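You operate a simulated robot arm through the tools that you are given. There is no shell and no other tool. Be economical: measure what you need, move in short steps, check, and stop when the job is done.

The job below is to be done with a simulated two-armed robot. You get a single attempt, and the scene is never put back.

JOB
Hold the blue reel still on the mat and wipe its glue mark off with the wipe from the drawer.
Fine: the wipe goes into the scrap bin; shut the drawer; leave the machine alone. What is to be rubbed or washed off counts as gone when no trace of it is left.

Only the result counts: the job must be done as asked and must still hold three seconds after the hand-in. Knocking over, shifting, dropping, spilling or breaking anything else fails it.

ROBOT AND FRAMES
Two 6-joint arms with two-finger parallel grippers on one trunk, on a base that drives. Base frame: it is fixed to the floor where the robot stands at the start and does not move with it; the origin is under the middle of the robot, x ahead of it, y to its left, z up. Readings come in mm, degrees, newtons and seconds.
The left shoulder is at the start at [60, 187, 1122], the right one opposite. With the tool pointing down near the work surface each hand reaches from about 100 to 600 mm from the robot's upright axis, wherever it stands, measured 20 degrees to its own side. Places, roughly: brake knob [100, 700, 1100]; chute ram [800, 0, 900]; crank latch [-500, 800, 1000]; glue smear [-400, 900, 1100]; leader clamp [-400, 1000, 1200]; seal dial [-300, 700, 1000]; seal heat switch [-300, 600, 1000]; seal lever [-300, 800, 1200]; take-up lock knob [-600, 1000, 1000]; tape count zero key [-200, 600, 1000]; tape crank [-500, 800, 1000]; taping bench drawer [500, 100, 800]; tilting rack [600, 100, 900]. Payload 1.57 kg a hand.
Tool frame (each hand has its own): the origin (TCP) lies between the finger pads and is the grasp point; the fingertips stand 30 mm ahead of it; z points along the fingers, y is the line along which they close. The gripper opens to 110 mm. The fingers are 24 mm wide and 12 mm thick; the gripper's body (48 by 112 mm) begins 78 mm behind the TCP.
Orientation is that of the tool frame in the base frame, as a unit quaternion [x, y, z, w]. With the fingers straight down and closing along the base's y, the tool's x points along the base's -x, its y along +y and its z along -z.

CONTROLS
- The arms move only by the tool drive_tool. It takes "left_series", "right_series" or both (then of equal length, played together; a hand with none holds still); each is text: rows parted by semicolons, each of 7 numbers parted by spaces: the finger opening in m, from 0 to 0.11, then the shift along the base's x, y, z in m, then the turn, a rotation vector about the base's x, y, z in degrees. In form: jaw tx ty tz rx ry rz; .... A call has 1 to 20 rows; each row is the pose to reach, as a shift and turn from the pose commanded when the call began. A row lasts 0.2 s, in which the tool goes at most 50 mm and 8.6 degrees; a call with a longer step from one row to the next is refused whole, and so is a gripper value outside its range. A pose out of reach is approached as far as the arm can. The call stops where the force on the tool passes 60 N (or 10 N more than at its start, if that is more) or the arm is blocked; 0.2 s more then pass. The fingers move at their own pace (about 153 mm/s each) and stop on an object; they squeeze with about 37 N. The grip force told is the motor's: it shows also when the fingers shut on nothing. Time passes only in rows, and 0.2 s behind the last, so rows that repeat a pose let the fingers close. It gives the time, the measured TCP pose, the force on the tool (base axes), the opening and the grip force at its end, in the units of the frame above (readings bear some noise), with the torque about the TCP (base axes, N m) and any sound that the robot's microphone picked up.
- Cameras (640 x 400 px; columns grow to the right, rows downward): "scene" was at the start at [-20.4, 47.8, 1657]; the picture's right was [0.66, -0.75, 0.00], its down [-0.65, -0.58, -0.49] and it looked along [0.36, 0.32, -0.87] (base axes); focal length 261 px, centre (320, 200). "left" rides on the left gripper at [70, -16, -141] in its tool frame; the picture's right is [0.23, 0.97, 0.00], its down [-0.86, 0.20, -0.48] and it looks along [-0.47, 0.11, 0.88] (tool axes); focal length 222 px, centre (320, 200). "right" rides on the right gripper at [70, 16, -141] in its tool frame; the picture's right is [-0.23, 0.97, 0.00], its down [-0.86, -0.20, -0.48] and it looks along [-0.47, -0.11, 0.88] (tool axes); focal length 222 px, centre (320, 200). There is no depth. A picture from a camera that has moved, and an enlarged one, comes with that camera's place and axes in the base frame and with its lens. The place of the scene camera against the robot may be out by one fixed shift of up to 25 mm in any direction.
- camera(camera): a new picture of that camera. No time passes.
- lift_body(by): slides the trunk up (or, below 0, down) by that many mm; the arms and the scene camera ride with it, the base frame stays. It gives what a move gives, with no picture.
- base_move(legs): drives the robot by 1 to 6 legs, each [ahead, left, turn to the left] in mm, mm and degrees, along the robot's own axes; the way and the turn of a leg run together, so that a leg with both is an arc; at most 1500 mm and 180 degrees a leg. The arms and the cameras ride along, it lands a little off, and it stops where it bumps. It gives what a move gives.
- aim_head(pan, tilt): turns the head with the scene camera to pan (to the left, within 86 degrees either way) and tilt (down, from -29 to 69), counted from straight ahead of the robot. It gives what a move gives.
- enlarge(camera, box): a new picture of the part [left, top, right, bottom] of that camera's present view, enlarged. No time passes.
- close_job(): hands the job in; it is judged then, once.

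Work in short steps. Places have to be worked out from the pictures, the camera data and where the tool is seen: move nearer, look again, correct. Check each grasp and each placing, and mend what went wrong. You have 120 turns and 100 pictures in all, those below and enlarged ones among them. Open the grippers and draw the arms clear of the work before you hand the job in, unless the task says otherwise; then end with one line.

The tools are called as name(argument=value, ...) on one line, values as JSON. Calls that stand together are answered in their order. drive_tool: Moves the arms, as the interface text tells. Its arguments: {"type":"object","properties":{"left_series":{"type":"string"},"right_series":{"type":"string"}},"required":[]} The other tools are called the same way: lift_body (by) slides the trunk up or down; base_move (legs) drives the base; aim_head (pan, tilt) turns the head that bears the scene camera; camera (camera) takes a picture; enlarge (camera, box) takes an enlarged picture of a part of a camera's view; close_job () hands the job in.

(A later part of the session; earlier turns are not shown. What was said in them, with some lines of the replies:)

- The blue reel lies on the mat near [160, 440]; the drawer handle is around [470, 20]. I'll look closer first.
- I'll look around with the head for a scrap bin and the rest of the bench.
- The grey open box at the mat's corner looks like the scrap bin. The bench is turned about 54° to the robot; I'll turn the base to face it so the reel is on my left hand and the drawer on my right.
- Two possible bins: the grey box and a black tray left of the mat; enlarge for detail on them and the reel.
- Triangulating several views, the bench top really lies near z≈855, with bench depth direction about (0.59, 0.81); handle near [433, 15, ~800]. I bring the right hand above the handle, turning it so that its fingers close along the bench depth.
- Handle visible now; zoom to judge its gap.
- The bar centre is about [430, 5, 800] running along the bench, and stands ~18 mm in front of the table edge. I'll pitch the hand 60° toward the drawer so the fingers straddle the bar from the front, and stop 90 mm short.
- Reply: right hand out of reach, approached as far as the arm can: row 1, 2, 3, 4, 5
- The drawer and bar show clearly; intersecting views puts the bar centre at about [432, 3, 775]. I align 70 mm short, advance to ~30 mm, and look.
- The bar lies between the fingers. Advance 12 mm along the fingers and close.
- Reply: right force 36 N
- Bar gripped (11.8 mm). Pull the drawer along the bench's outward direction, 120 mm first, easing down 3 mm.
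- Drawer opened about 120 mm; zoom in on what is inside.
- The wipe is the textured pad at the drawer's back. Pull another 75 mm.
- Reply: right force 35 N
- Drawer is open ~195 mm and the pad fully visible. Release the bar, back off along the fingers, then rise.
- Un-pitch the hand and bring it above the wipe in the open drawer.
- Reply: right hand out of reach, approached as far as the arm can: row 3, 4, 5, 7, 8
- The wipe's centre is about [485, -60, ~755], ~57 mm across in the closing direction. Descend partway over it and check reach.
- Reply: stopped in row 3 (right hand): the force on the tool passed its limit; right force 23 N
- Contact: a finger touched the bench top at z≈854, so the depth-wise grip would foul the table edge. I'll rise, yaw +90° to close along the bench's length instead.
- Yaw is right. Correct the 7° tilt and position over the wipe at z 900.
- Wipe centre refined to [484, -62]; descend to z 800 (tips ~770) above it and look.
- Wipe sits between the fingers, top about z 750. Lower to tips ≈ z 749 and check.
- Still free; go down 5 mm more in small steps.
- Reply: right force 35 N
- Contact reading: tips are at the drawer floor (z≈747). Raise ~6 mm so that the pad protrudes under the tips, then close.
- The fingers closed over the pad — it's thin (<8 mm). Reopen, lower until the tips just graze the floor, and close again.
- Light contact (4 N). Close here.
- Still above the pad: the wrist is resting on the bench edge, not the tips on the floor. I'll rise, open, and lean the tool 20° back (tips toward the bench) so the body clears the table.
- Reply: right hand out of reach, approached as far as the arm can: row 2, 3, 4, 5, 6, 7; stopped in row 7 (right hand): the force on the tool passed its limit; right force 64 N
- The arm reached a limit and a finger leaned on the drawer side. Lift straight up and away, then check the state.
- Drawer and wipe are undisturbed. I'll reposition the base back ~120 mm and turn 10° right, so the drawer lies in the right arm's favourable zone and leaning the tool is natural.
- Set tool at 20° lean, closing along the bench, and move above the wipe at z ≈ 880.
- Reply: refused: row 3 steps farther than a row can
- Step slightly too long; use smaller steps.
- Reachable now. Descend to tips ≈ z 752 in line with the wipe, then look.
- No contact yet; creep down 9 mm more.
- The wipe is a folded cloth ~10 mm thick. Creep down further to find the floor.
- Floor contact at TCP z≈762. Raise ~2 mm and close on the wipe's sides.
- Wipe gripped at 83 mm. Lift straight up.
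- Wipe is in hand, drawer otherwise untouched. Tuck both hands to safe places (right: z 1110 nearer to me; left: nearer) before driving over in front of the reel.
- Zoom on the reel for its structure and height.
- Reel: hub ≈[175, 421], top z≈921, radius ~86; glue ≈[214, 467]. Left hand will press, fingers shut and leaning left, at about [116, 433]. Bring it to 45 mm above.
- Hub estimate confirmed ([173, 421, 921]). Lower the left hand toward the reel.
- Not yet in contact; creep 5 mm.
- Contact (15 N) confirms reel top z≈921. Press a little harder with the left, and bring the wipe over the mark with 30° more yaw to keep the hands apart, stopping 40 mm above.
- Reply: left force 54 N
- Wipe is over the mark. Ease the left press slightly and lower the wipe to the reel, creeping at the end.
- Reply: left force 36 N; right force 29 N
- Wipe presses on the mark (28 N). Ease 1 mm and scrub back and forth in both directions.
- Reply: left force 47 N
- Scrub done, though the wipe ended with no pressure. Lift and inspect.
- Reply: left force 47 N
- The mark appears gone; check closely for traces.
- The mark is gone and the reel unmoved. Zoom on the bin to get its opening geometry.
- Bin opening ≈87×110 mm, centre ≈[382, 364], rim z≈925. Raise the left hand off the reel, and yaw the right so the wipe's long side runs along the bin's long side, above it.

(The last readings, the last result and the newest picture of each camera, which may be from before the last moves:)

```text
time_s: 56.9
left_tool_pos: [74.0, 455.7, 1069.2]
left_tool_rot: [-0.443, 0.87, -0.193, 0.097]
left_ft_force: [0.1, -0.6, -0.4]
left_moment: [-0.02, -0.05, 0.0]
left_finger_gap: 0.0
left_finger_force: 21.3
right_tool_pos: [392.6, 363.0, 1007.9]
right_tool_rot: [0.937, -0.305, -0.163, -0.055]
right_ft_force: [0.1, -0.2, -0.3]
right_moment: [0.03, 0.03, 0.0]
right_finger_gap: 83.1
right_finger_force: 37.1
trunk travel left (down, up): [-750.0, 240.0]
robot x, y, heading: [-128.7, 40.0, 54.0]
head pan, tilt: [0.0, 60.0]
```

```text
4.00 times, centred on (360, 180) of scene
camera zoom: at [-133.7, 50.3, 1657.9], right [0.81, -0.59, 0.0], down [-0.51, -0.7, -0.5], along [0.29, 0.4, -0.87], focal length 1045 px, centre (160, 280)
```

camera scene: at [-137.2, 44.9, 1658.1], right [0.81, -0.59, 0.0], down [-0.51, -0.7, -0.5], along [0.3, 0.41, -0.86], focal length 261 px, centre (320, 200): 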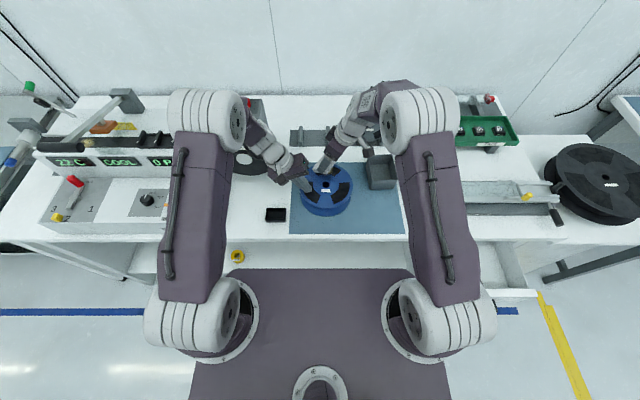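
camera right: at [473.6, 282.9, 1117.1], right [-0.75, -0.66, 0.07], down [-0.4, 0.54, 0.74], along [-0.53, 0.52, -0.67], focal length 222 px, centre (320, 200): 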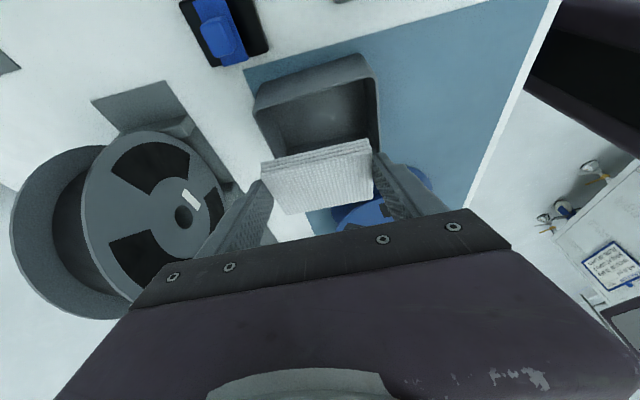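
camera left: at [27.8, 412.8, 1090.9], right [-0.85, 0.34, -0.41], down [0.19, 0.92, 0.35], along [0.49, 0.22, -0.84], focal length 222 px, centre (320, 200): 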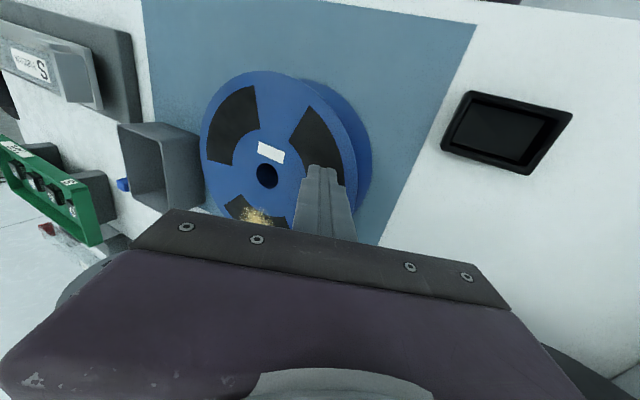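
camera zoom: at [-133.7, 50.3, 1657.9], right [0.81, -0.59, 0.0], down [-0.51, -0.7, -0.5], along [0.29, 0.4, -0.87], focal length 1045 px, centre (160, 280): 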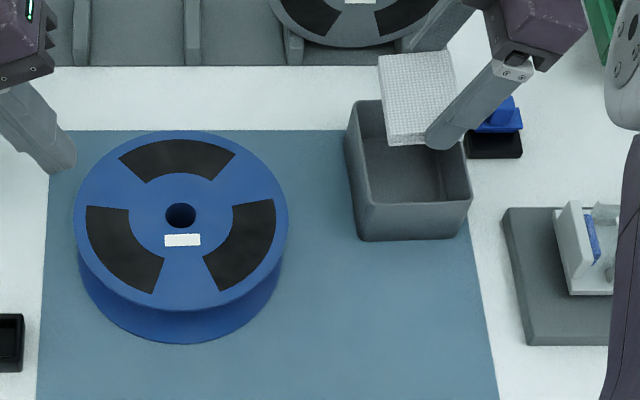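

Bin centre refined to [378, 363]. Shift the wipe over it and lower until just above the rim.

drive_tool(right_series="0.03 -0.006 -0.006 -0.015 0 0 0; 0.03 -0.006 -0.006 -0.03 0 0 0; 0.03 -0.006 -0.006 -0.038 0 0 0")

enlarge(camera="scene", box=[330, 130, 430, 200])

camera(camera="right")

```text
time_s: 57.7
left_tool_pos: [75.3, 455.4, 1069.0]
left_tool_rot: [-0.443, 0.87, -0.193, 0.098]
left_ft_force: [0.2, 0.3, 0.5]
left_moment: [-0.02, 0.0, -0.03]
left_finger_gap: 0.3
left_finger_force: 21.4
right_tool_pos: [385.8, 355.8, 968.8]
right_tool_rot: [0.936, -0.306, -0.164, -0.056]
right_ft_force: [-0.4, 1.2, -0.2]
right_moment: [-0.03, 0.0, 0.01]
right_finger_gap: 83.0
right_finger_force: 37.3
trunk travel left (down, up): [-750.0, 240.0]
robot x, y, heading: [-128.9, 43.6, 53.8]
head pan, tilt: [0.0, 60.0]
```

```text
5.71 times, centred on (380, 165) of scene
camera zoom: at [-133.8, 50.1, 1657.9], right [0.81, -0.59, 0.0], down [-0.51, -0.7, -0.5], along [0.29, 0.4, -0.87], focal length 1493 px, centre (-23, 400)
```

zoom: 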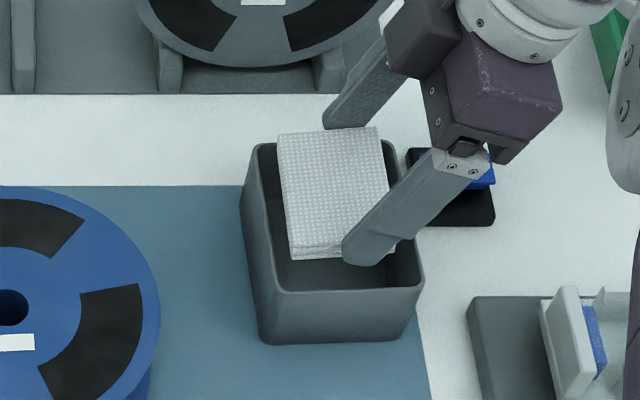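

```text
32 pictures are left
camera right: at [467.9, 276.4, 1078.7], right [-0.75, -0.66, 0.07], down [-0.4, 0.54, 0.74], along [-0.53, 0.52, -0.67], focal length 222 px, centre (320, 200)
```

right: 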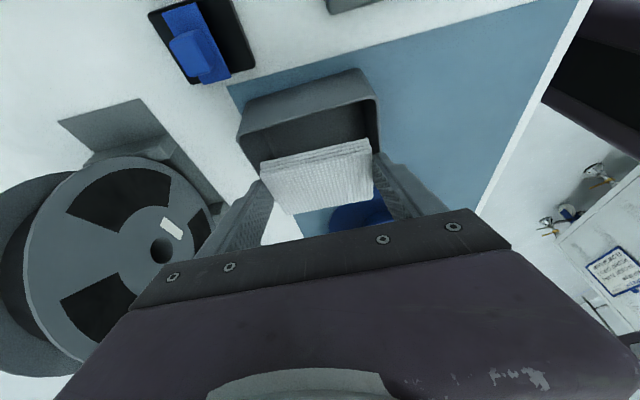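

Wipe is centred over the opening. Lower 6 mm more and release.

drive_tool(right_series="0.03 0 0 -0.003 0 0 0; 0.03 0 0 -0.006 0 0 0; 0.09 0 0 -0.006 0 0 0; 0.11 0 0 -0.006 0 0 0; 0.11 0 0 -0.006 0 0 0")

enlarge(camera="scene", box=[330, 130, 430, 200])

camera(camera="right")

```text
time_s: 58.9
left_tool_pos: [75.4, 454.1, 1069.8]
left_tool_rot: [-0.442, 0.87, -0.194, 0.099]
left_ft_force: [0.9, 0.8, 0.2]
left_moment: [0.01, 0.0, -0.02]
left_finger_gap: 0.0
left_finger_force: 21.5
right_tool_pos: [386.3, 356.9, 963.0]
right_tool_rot: [0.937, -0.305, -0.164, -0.055]
right_ft_force: [0.9, -0.5, -0.4]
right_moment: [0.0, -0.02, 0.03]
right_finger_gap: 110.3
right_finger_force: 0.1
trunk travel left (down, up): [-750.0, 240.0]
robot x, y, heading: [-128.6, 37.4, 54.1]
head pan, tilt: [0.0, 60.0]
```

```text
5.71 times, centred on (380, 165) of scene
camera zoom: at [-133.8, 50.1, 1657.9], right [0.81, -0.59, 0.0], down [-0.51, -0.7, -0.5], along [0.29, 0.4, -0.87], focal length 1493 px, centre (-23, 400)
```

zoom: 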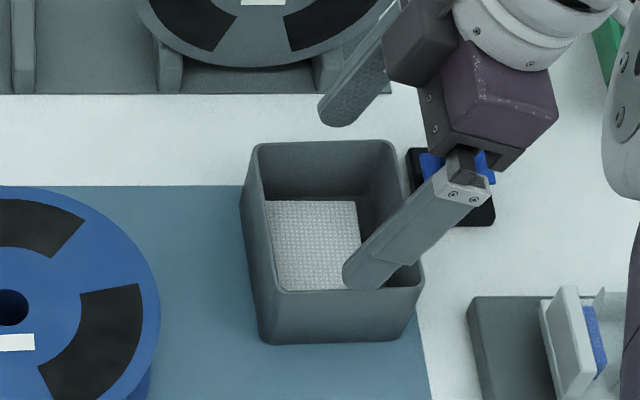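

```text
30 pictures are left
camera right: at [467.9, 276.4, 1072.8], right [-0.75, -0.66, 0.07], down [-0.4, 0.54, 0.74], along [-0.53, 0.52, -0.67], focal length 222 px, centre (320, 200)
```

right: 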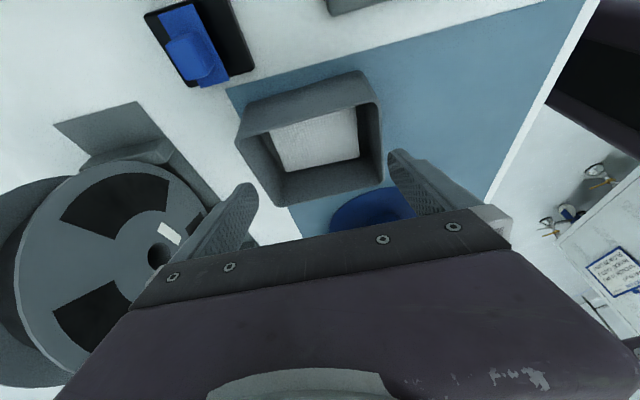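

The wipe lies in the bin. Now raise both hands, turn the right back to face the bench, and drive back to the pose where the drawer was well in reach.

drive_tool(right_series="0.11 0 0 0.03 0 0 0; 0.11 0 0 0.07 0 0 0; 0.09 -0.007 -0.01 0.11 0 0 -7; 0.06 -0.014 -0.02 0.147 0 0 -15; 0.03 -0.022 -0.03 0.147 0 0 -23; 0.0 -0.03 -0.04 0.147 0 0 -31; 0.0 -0.038 -0.05 0.147 0 0 -39; 0.0 -0.045 -0.06 0.147 0 0 -47; 0.0 -0.052 -0.07 0.147 0 0 -55; 0.0 -0.059 -0.081 0.147 0 0 -62", left_series="0.0 0 0 0.03 0 0 0; 0.0 0 0 0.06 0 0 0; 0.0 0 0 0.09 0 0 0; 0.0 0 0 0.12 0 0 0; 0.0 0 0 0.15 0 0 0; 0.0 -0.01 -0.02 0.15 0 0 0; 0.0 -0.02 -0.04 0.15 0 0 0; 0.0 -0.03 -0.06 0.15 0 0 0; 0.0 -0.03 -0.08 0.15 0 0 0; 0.0 -0.03 -0.08 0.15 0 0 0")

base_move(legs=[[-77, -115, -28]])

camera(camera="scene")

camera(camera="right")

```text
time_s: 61.1
left_tool_pos: [42.5, 376.1, 1219.6]
left_tool_rot: [-0.443, 0.87, -0.192, 0.098]
left_ft_force: [0.1, 0.4, -0.2]
left_moment: [0.04, -0.04, 0.01]
left_finger_gap: 0.0
left_finger_force: 20.9
right_tool_pos: [325.9, 276.7, 1112.1]
right_tool_rot: [-0.645, 0.745, 0.112, 0.132]
right_ft_force: [-1.0, 0.5, -0.4]
right_moment: [0.03, -0.01, 0.0]
right_finger_gap: 0.2
right_finger_force: 21.4
trunk travel left (down, up): [-750.0, 240.0]
robot x, y, heading: [-125.9, 40.8, 53.9]
head pan, tilt: [0.0, 60.0]
```

```text
time_s: 62.9
left_tool_pos: [196.3, 120.7, 1218.7]
left_tool_rot: [-0.218, 0.952, -0.211, 0.048]
left_ft_force: [-0.2, -0.5, 0.3]
left_moment: [-0.04, 0.01, -0.03]
left_finger_gap: 0.0
left_finger_force: 21.5
right_tool_pos: [397.9, -101.1, 1110.1]
right_tool_rot: [-0.446, 0.878, 0.077, 0.155]
right_ft_force: [1.2, 0.1, -0.5]
right_moment: [0.01, 0.0, -0.01]
right_finger_gap: 0.0
right_finger_force: 21.3
trunk travel left (down, up): [-750.0, 240.0]
robot x, y, heading: [-113.7, -95.3, 25.8]
head pan, tilt: [0.0, 60.0]
```

```text
29 pictures are left
camera scene: at [-117.6, -87.7, 1657.9], right [0.43, -0.9, 0.0], down [-0.78, -0.38, -0.5], along [0.45, 0.22, -0.87], focal length 261 px, centre (320, 200)
```

scene: 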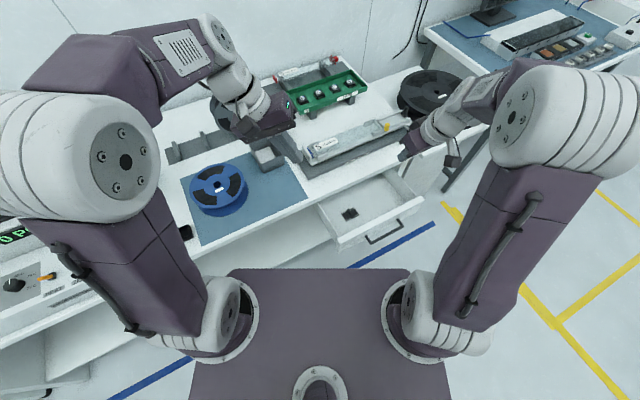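

```text
28 pictures are left
camera right: at [317.8, -183.3, 1219.8], right [-0.66, 0.75, 0.07], down [0.54, 0.4, 0.74], along [0.52, 0.53, -0.67], focal length 222 px, centre (320, 200)
```

right: 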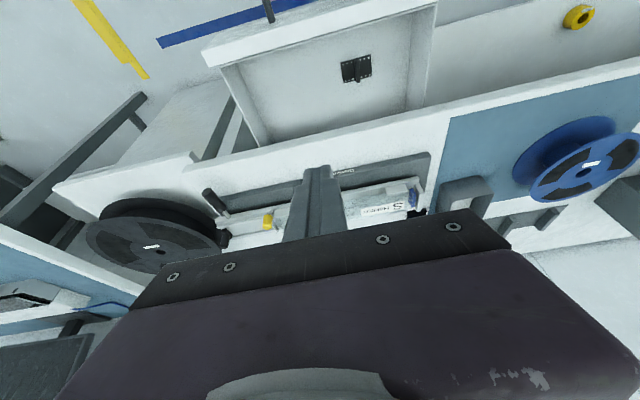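

Pushing plan: shut fingers leaning 30°, tips just below the bar's height in front of it, then push along the bench depth. Move in front of the handle with margin.

drive_tool(right_series="0.0 -0.029 -0.025 0 4 -3 0; 0.0 -0.058 -0.05 0 8.1 -5.9 0; 0.0 -0.087 -0.075 0 8.1 -5.9 0; 0.0 -0.115 -0.101 0 8.1 -5.9 0; 0.0 -0.115 -0.101 -0.04 8.1 -5.9 0; 0.0 -0.115 -0.101 -0.08 8.1 -5.9 0; 0.0 -0.115 -0.101 -0.12 8.1 -5.9 0; 0.0 -0.115 -0.101 -0.16 8.1 -5.9 0; 0.0 -0.115 -0.101 -0.2 8.1 -5.9 0; 0.0 -0.115 -0.101 -0.23 8.1 -5.9 0")

camera(camera="right")

camera(camera="scene")

```text
time_s: 65.1
left_tool_pos: [200.4, 117.3, 1219.2]
left_tool_rot: [-0.218, 0.952, -0.21, 0.047]
left_ft_force: [1.6, -1.2, -0.8]
left_moment: [0.05, 0.08, -0.02]
left_finger_gap: 0.1
left_finger_force: 21.7
right_tool_pos: [350.6, -224.9, 933.0]
right_tool_rot: [-0.436, 0.864, 0.126, 0.22]
right_ft_force: [0.2, 0.4, -0.6]
right_moment: [0.06, 0.03, 0.04]
right_finger_gap: 0.3
right_finger_force: 20.9
right hand out of reach, approached as far as the arm can: row 5, 6, 7, 8, 9, 10
trunk travel left (down, up): [-750.0, 240.0]
robot x, y, heading: [-114.3, -95.6, 26.0]
head pan, tilt: [0.0, 60.0]
```

```text
27 pictures are left
camera right: at [263.3, -321.2, 1023.0], right [-0.67, 0.73, 0.14], down [0.48, 0.28, 0.83], along [0.57, 0.62, -0.54], focal length 222 px, centre (320, 200)
```

right: 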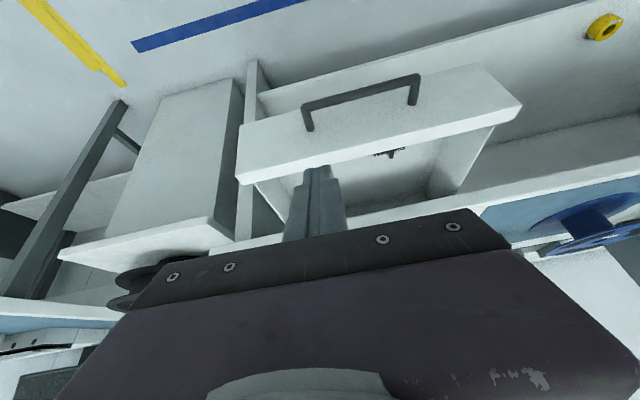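

```text
26 pictures are left
camera scene: at [-111.6, -91.4, 1657.9], right [0.43, -0.9, 0.0], down [-0.78, -0.38, -0.5], along [0.45, 0.22, -0.87], focal length 261 px, centre (320, 200)
```

scene: 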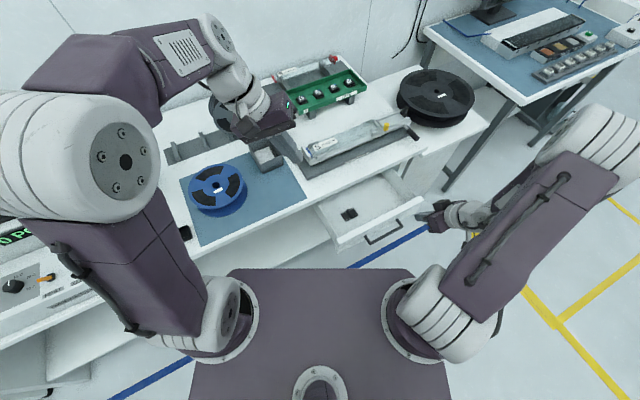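

The hand is too close to the robot for that pose. Back the base off 100 mm away from the bench.

base_move(legs=[[-88, -47, 0]])

```text
time_s: 66.3
left_tool_pos: [138.6, 39.6, 1218.0]
left_tool_rot: [-0.218, 0.952, -0.211, 0.048]
left_ft_force: [-0.1, 0.0, -0.3]
left_moment: [-0.01, 0.03, 0.02]
left_finger_gap: 0.0
left_finger_force: 21.1
right_tool_pos: [290.1, -301.9, 935.2]
right_tool_rot: [-0.438, 0.863, 0.125, 0.22]
right_ft_force: [0.6, 0.9, 0.0]
right_moment: [0.01, -0.01, -0.01]
right_finger_gap: 0.2
right_finger_force: 21.3
trunk travel left (down, up): [-750.0, 240.0]
robot x, y, heading: [-173.4, -175.4, 25.8]
head pan, tilt: [0.0, 60.0]
```

Send a null move to see which commanded pose is carried.

drive_tool(right_series="0.0 0 0 0 0 0 0; 0.0 0 0 0 0 0 0")

```text
time_s: 66.9
left_tool_pos: [137.8, 39.1, 1219.4]
left_tool_rot: [-0.218, 0.952, -0.211, 0.049]
left_ft_force: [0.2, -0.1, -0.2]
left_moment: [0.01, 0.0, -0.03]
left_finger_gap: 0.1
left_finger_force: 21.3
right_tool_pos: [287.5, -302.1, 935.4]
right_tool_rot: [-0.438, 0.862, 0.126, 0.221]
right_ft_force: [1.0, 0.6, 0.7]
right_moment: [-0.02, -0.02, -0.03]
right_finger_gap: 0.1
right_finger_force: 20.9
trunk travel left (down, up): [-750.0, 240.0]
robot x, y, heading: [-172.1, -176.1, 25.8]
head pan, tilt: [0.0, 60.0]
```

Commanded equals measured. Now approach in front of the handle at pushing height, 35 mm short.

drive_tool(right_series="0.0 -0.003 0.01 -0.035 0 0 0; 0.0 -0.006 0.025 -0.07 0 0 0; 0.0 -0.01 0.045 -0.105 0 0 0; 0.0 -0.013 0.065 -0.135 0 0 0; 0.0 -0.0165 0.084 -0.149 0 0 0; 0.0 -0.0165 0.084 -0.149 0 0 0")

camera(camera="right")

camera(camera="scene")

```text
time_s: 68.3
left_tool_pos: [137.7, 39.9, 1220.3]
left_tool_rot: [-0.218, 0.952, -0.211, 0.048]
left_ft_force: [-0.6, 0.2, 0.7]
left_moment: [0.0, 0.0, -0.01]
left_finger_gap: 0.0
left_finger_force: 21.4
right_tool_pos: [341.9, -216.9, 796.3]
right_tool_rot: [-0.437, 0.865, 0.137, 0.207]
right_ft_force: [-0.3, -0.3, 0.7]
right_moment: [0.0, 0.01, -0.02]
right_finger_gap: 0.0
right_finger_force: 20.8
right hand out of reach, approached as far as the arm can: row 1, 2, 3, 4, 5, 6
trunk travel left (down, up): [-750.0, 240.0]
robot x, y, heading: [-171.3, -174.8, 25.9]
head pan, tilt: [0.0, 60.0]
```

```text
25 pictures are left
camera right: at [257.9, -315.9, 887.1], right [-0.67, 0.72, 0.16], down [0.5, 0.28, 0.82], along [0.55, 0.63, -0.55], focal length 222 px, centre (320, 200)
```

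right: 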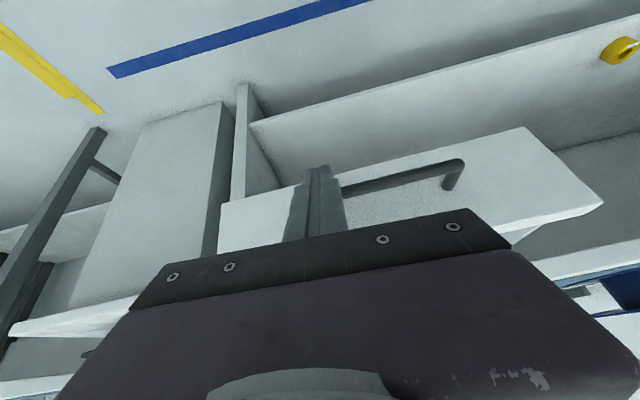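

```text
24 pictures are left
camera scene: at [-175.9, -169.2, 1657.9], right [0.44, -0.9, 0.0], down [-0.78, -0.38, -0.5], along [0.45, 0.22, -0.87], focal length 261 px, centre (320, 200)
```

scene: 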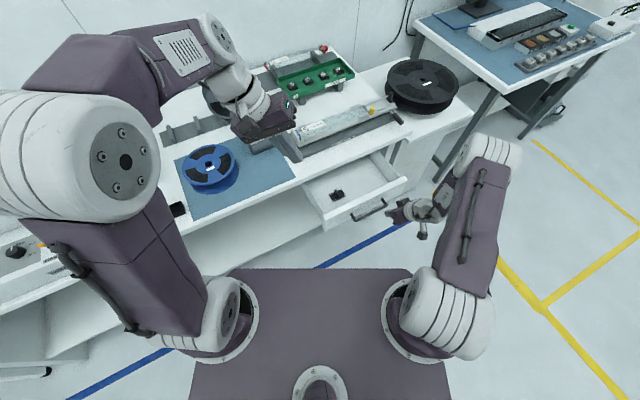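

Arm's at its limit but at the right height and pointing properly; I'll use the base to shift it: 60 mm toward the handle's centre and 30 mm back.

base_move(legs=[[-54, 39, 0]])

camera(camera="right")

```text
time_s: 69.3
left_tool_pos: [74.8, 49.6, 1218.8]
left_tool_rot: [-0.219, 0.952, -0.21, 0.046]
left_ft_force: [0.6, -0.3, 1.0]
left_moment: [-0.01, 0.01, -0.02]
left_finger_gap: 0.1
left_finger_force: 21.6
right_tool_pos: [278.0, -205.8, 793.9]
right_tool_rot: [-0.436, 0.865, 0.137, 0.206]
right_ft_force: [0.0, -0.8, 0.2]
right_moment: [-0.01, 0.04, 0.07]
right_finger_gap: 0.0
right_finger_force: 21.4
trunk travel left (down, up): [-750.0, 240.0]
robot x, y, heading: [-238.4, -164.3, 25.8]
head pan, tilt: [0.0, 60.0]
```

```text
23 pictures are left
camera right: at [194.6, -305.2, 886.1], right [-0.67, 0.72, 0.17], down [0.51, 0.28, 0.82], along [0.54, 0.63, -0.55], focal length 222 px, centre (320, 200)
```

right: 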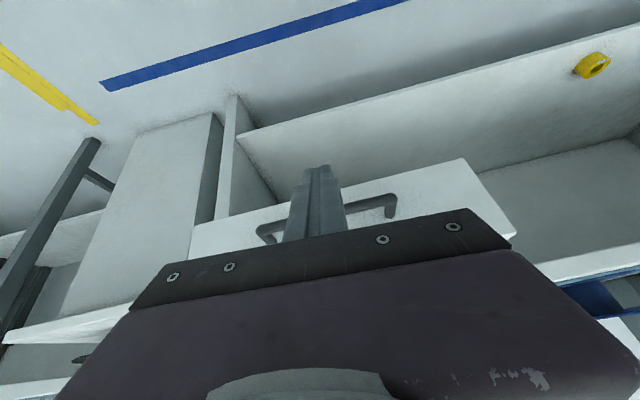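

Finger is centred before the bar. Lower the trunk 8 mm for a better overlap, then push with the base along the bench depth, 100 mm first.

lift_body(by=-8)

base_move(legs=[[88, 47, 0]])

camera(camera="right")

camera(camera="scene")

```text
time_s: 69.8
left_tool_pos: [74.1, 50.9, 1211.0]
left_tool_rot: [-0.218, 0.952, -0.212, 0.048]
left_ft_force: [0.8, -0.4, -0.8]
left_moment: [0.01, 0.0, 0.02]
left_finger_gap: 0.0
left_finger_force: 21.2
right_tool_pos: [276.9, -205.7, 786.8]
right_tool_rot: [-0.437, 0.864, 0.138, 0.208]
right_ft_force: [0.8, 0.2, -0.5]
right_moment: [0.01, 0.02, 0.01]
right_finger_gap: 0.0
right_finger_force: 21.1
trunk travel left (down, up): [-742.0, 248.0]
robot x, y, heading: [-238.4, -162.1, 25.9]
head pan, tilt: [0.0, 60.0]
```

```text
time_s: 71.0
left_tool_pos: [131.6, 129.7, 1211.8]
left_tool_rot: [-0.218, 0.952, -0.211, 0.048]
left_ft_force: [0.1, -0.5, -0.5]
left_moment: [-0.01, 0.0, -0.01]
left_finger_gap: 0.1
left_finger_force: 20.9
right_tool_pos: [333.6, -126.7, 788.0]
right_tool_rot: [-0.437, 0.864, 0.138, 0.207]
right_ft_force: [-0.1, -0.3, 0.1]
right_moment: [-0.01, 0.0, 0.02]
right_finger_gap: 0.2
right_finger_force: 21.0
trunk travel left (down, up): [-742.0, 248.0]
robot x, y, heading: [-181.7, -82.4, 25.5]
head pan, tilt: [0.0, 60.0]
```

```text
22 pictures are left
camera right: at [251.5, -225.3, 879.5], right [-0.67, 0.72, 0.16], down [0.5, 0.28, 0.82], along [0.55, 0.63, -0.55], focal length 222 px, centre (320, 200)
```

right: 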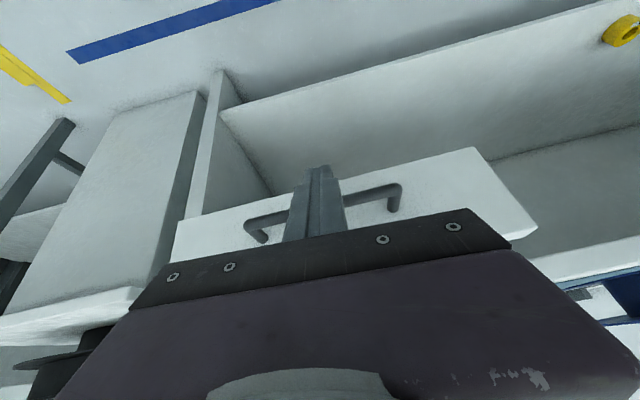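

```text
21 pictures are left
camera scene: at [-182.4, -78.2, 1649.9], right [0.43, -0.9, 0.0], down [-0.78, -0.38, -0.5], along [0.45, 0.22, -0.87], focal length 261 px, centre (320, 200)
```

scene: 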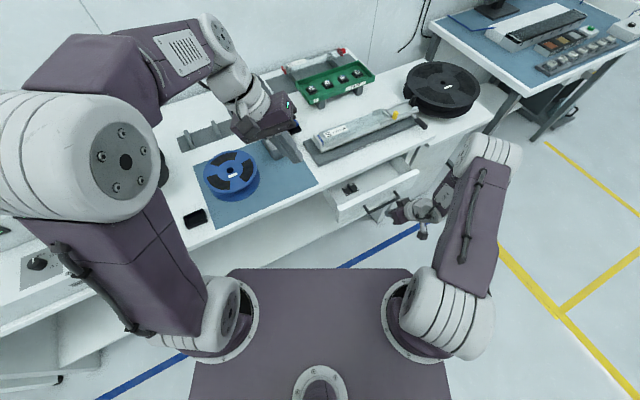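

Drawer is closing. Push 120 mm more.

base_move(legs=[[106, 56, 0]])

camera(camera="right")

camera(camera="scene")

```text
time_s: 72.2
left_tool_pos: [201.5, 226.5, 1212.2]
left_tool_rot: [-0.218, 0.952, -0.211, 0.048]
left_ft_force: [-0.1, -0.2, -0.5]
left_moment: [0.0, -0.01, 0.0]
left_finger_gap: 0.0
left_finger_force: 21.2
right_tool_pos: [405.8, -30.7, 788.1]
right_tool_rot: [-0.437, 0.864, 0.138, 0.208]
right_ft_force: [-0.5, -0.8, -1.4]
right_moment: [0.02, 0.02, -0.01]
right_finger_gap: 0.0
right_finger_force: 21.7
trunk travel left (down, up): [-742.0, 248.0]
robot x, y, heading: [-108.8, 10.5, 25.6]
head pan, tilt: [0.0, 60.0]
```

```text
20 pictures are left
camera right: at [322.0, -129.3, 879.5], right [-0.67, 0.72, 0.16], down [0.5, 0.28, 0.82], along [0.55, 0.63, -0.55], focal length 222 px, centre (320, 200)
```

right: 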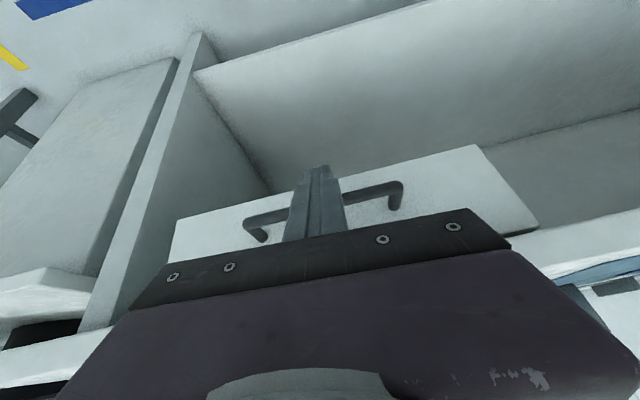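

```text
19 pictures are left
camera scene: at [-111.9, 18.1, 1649.9], right [0.43, -0.9, 0.0], down [-0.78, -0.38, -0.5], along [0.45, 0.22, -0.87], focal length 261 px, centre (320, 200)
```

scene: 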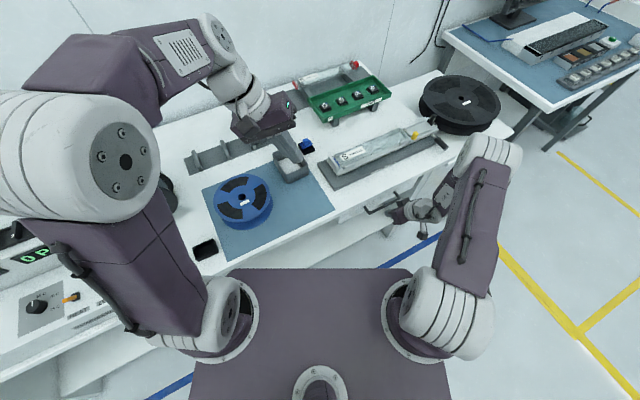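

About 15 mm remains. Push in short steps and watch the force.

base_move(legs=[[10.5, 5.5, 0]])

base_move(legs=[[5, 2.6, 0]])

enlarge(camera="scene", box=[310, 170, 450, 260])

```text
time_s: 73.0
left_tool_pos: [207.0, 234.2, 1212.0]
left_tool_rot: [-0.218, 0.952, -0.21, 0.049]
left_ft_force: [-0.2, 0.2, 0.6]
left_moment: [-0.03, 0.0, 0.01]
left_finger_gap: 0.0
left_finger_force: 21.4
right_tool_pos: [413.2, -21.7, 787.0]
right_tool_rot: [-0.438, 0.864, 0.138, 0.208]
right_ft_force: [-0.6, 0.4, -0.3]
right_moment: [0.0, -0.03, 0.04]
right_finger_gap: 0.0
right_finger_force: 21.2
trunk travel left (down, up): [-742.0, 248.0]
robot x, y, heading: [-99.1, 20.8, 25.8]
head pan, tilt: [0.0, 60.0]
```

```text
time_s: 73.7
left_tool_pos: [212.8, 237.1, 1212.5]
left_tool_rot: [-0.216, 0.952, -0.209, 0.049]
left_ft_force: [0.3, 0.7, -0.2]
left_moment: [-0.02, 0.0, -0.03]
left_finger_gap: 0.1
left_finger_force: 20.9
right_tool_pos: [414.3, -18.2, 786.0]
right_tool_rot: [-0.436, 0.866, 0.138, 0.205]
right_ft_force: [-13.8, -16.2, -9.4]
right_moment: [-0.4, 0.44, 0.18]
right_finger_gap: 0.0
right_finger_force: 21.3
trunk travel left (down, up): [-742.0, 248.0]
robot x, y, heading: [-94.9, 25.4, 25.7]
head pan, tilt: [0.0, 60.0]
```

```text
4.44 times, centred on (380, 215) of scene
camera zoom: at [-102.2, 29.2, 1649.7], right [0.43, -0.9, 0.0], down [-0.78, -0.37, -0.5], along [0.45, 0.22, -0.87], focal length 1161 px, centre (53, 133)
```

zoom: 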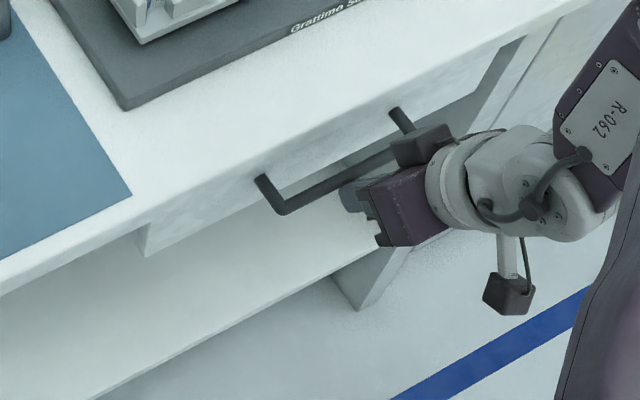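

Resistance of ~21 N: the drawer is shut. Back off along -v and take a final look.

base_move(legs=[[-132, -70, 0]])

camera(camera="right")

camera(camera="scene")

```text
time_s: 75.1
left_tool_pos: [125.4, 121.7, 1211.2]
left_tool_rot: [-0.219, 0.951, -0.211, 0.047]
left_ft_force: [0.3, 0.9, -0.4]
left_moment: [-0.02, 0.0, -0.01]
left_finger_gap: 0.0
left_finger_force: 21.2
right_tool_pos: [327.9, -137.2, 785.3]
right_tool_rot: [-0.438, 0.865, 0.138, 0.203]
right_ft_force: [-0.5, 0.5, 0.7]
right_moment: [-0.02, 0.01, -0.01]
right_finger_gap: 0.1
right_finger_force: 20.9
trunk travel left (down, up): [-742.0, 248.0]
robot x, y, heading: [-187.7, -94.4, 25.8]
head pan, tilt: [0.0, 60.0]
```

```text
17 pictures are left
camera right: at [244.5, -234.1, 878.5], right [-0.67, 0.72, 0.17], down [0.51, 0.29, 0.81], along [0.54, 0.63, -0.56], focal length 222 px, centre (320, 200)
```

right: 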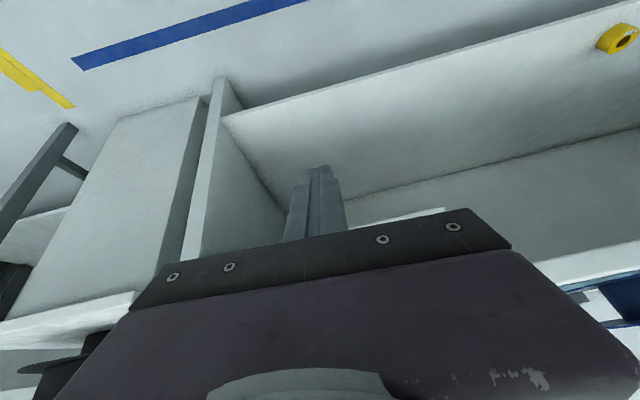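

```text
16 pictures are left
camera scene: at [-187.0, -85.6, 1649.9], right [0.44, -0.9, 0.0], down [-0.78, -0.38, -0.5], along [0.45, 0.22, -0.87], focal length 261 px, centre (320, 200)
```

scene: 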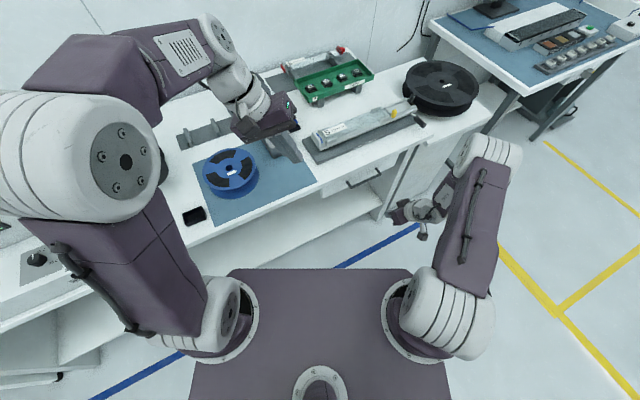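

Open both grippers, raise the right hand, and zoom on the drawer and reel.

drive_tool(right_series="0.03 0 0 0.03 0 0 0; 0.08 0 0 0.06 0 0 0; 0.11 0 0 0.1 0 0 0; 0.11 0 0 0.1 0 0 0", left_series="0.03 0 0 0 0 0 0; 0.08 0 0 0 0 0 0; 0.11 0 0 0 0 0 0; 0.11 -0.02 -0.03 0 0 0 0")

enlarge(camera="scene", box=[290, 140, 410, 215])

enlarge(camera="scene", box=[180, 120, 320, 220])

camera(camera="right")

```text
time_s: 76.1
left_tool_pos: [102.8, 89.1, 1211.9]
left_tool_rot: [-0.218, 0.952, -0.211, 0.049]
left_ft_force: [-0.5, 0.1, -0.7]
left_moment: [0.03, 0.03, 0.0]
left_finger_gap: 110.1
left_finger_force: 0.0
right_tool_pos: [326.0, -137.1, 888.5]
right_tool_rot: [-0.438, 0.865, 0.138, 0.204]
right_ft_force: [-0.4, -0.1, -0.3]
right_moment: [0.03, -0.01, -0.01]
right_finger_gap: 110.0
right_finger_force: 0.0
trunk travel left (down, up): [-742.0, 248.0]
robot x, y, heading: [-184.0, -90.8, 25.8]
head pan, tilt: [0.0, 60.0]
```

```text
5.33 times, centred on (350, 178) of scene
camera zoom: at [-190.0, -89.4, 1649.9], right [0.44, -0.9, 0.0], down [-0.78, -0.38, -0.5], along [0.45, 0.22, -0.87], focal length 1393 px, centre (160, 320)
```

zoom: 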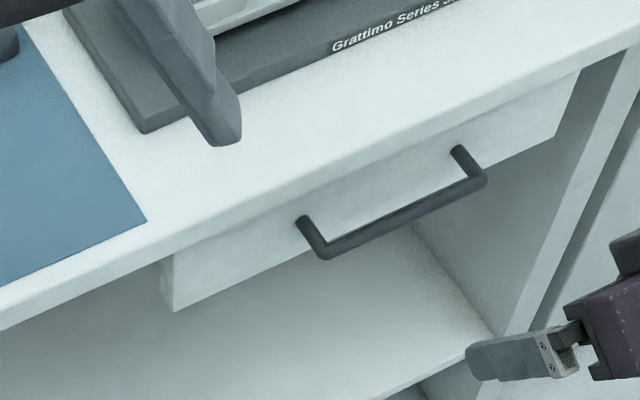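

```text
4.00 times, centred on (250, 170) of scene
camera zoom: at [-190.0, -89.4, 1649.9], right [0.44, -0.9, 0.0], down [-0.78, -0.38, -0.5], along [0.45, 0.22, -0.87], focal length 1045 px, centre (600, 320)
```

zoom: 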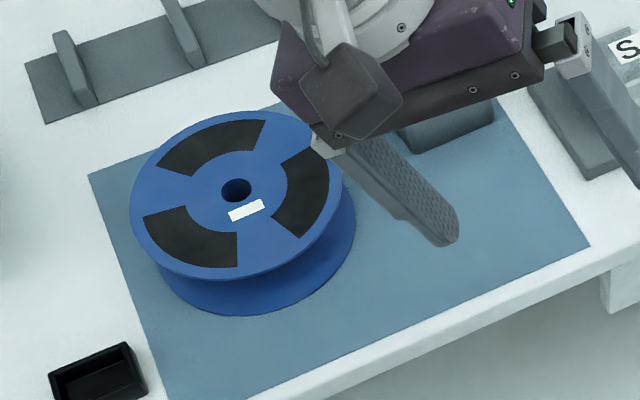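

```text
13 pictures are left
camera right: at [243.1, -236.2, 979.6], right [-0.67, 0.72, 0.17], down [0.51, 0.28, 0.81], along [0.54, 0.63, -0.56], focal length 222 px, centre (320, 200)
```

right: 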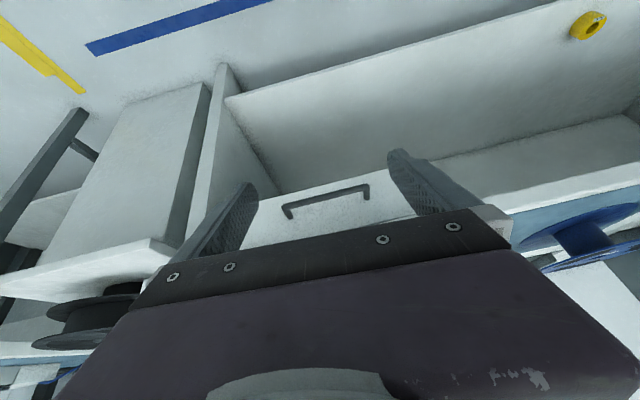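

The drawer is shut with its bar back at its original place. The reel is clean and unmoved, the wipe is in the bin, and both hands are open and clear, so I hand in.

close_job()

```text
The job is handed in.
```

The blue reel's glue mark is wiped off with no trace left in close-up. The reel did not visibly move, the wipe is in the grey bin on the mat (unlabelled, taken as the scrap bin), the drawer is shut and the machine was not touched.
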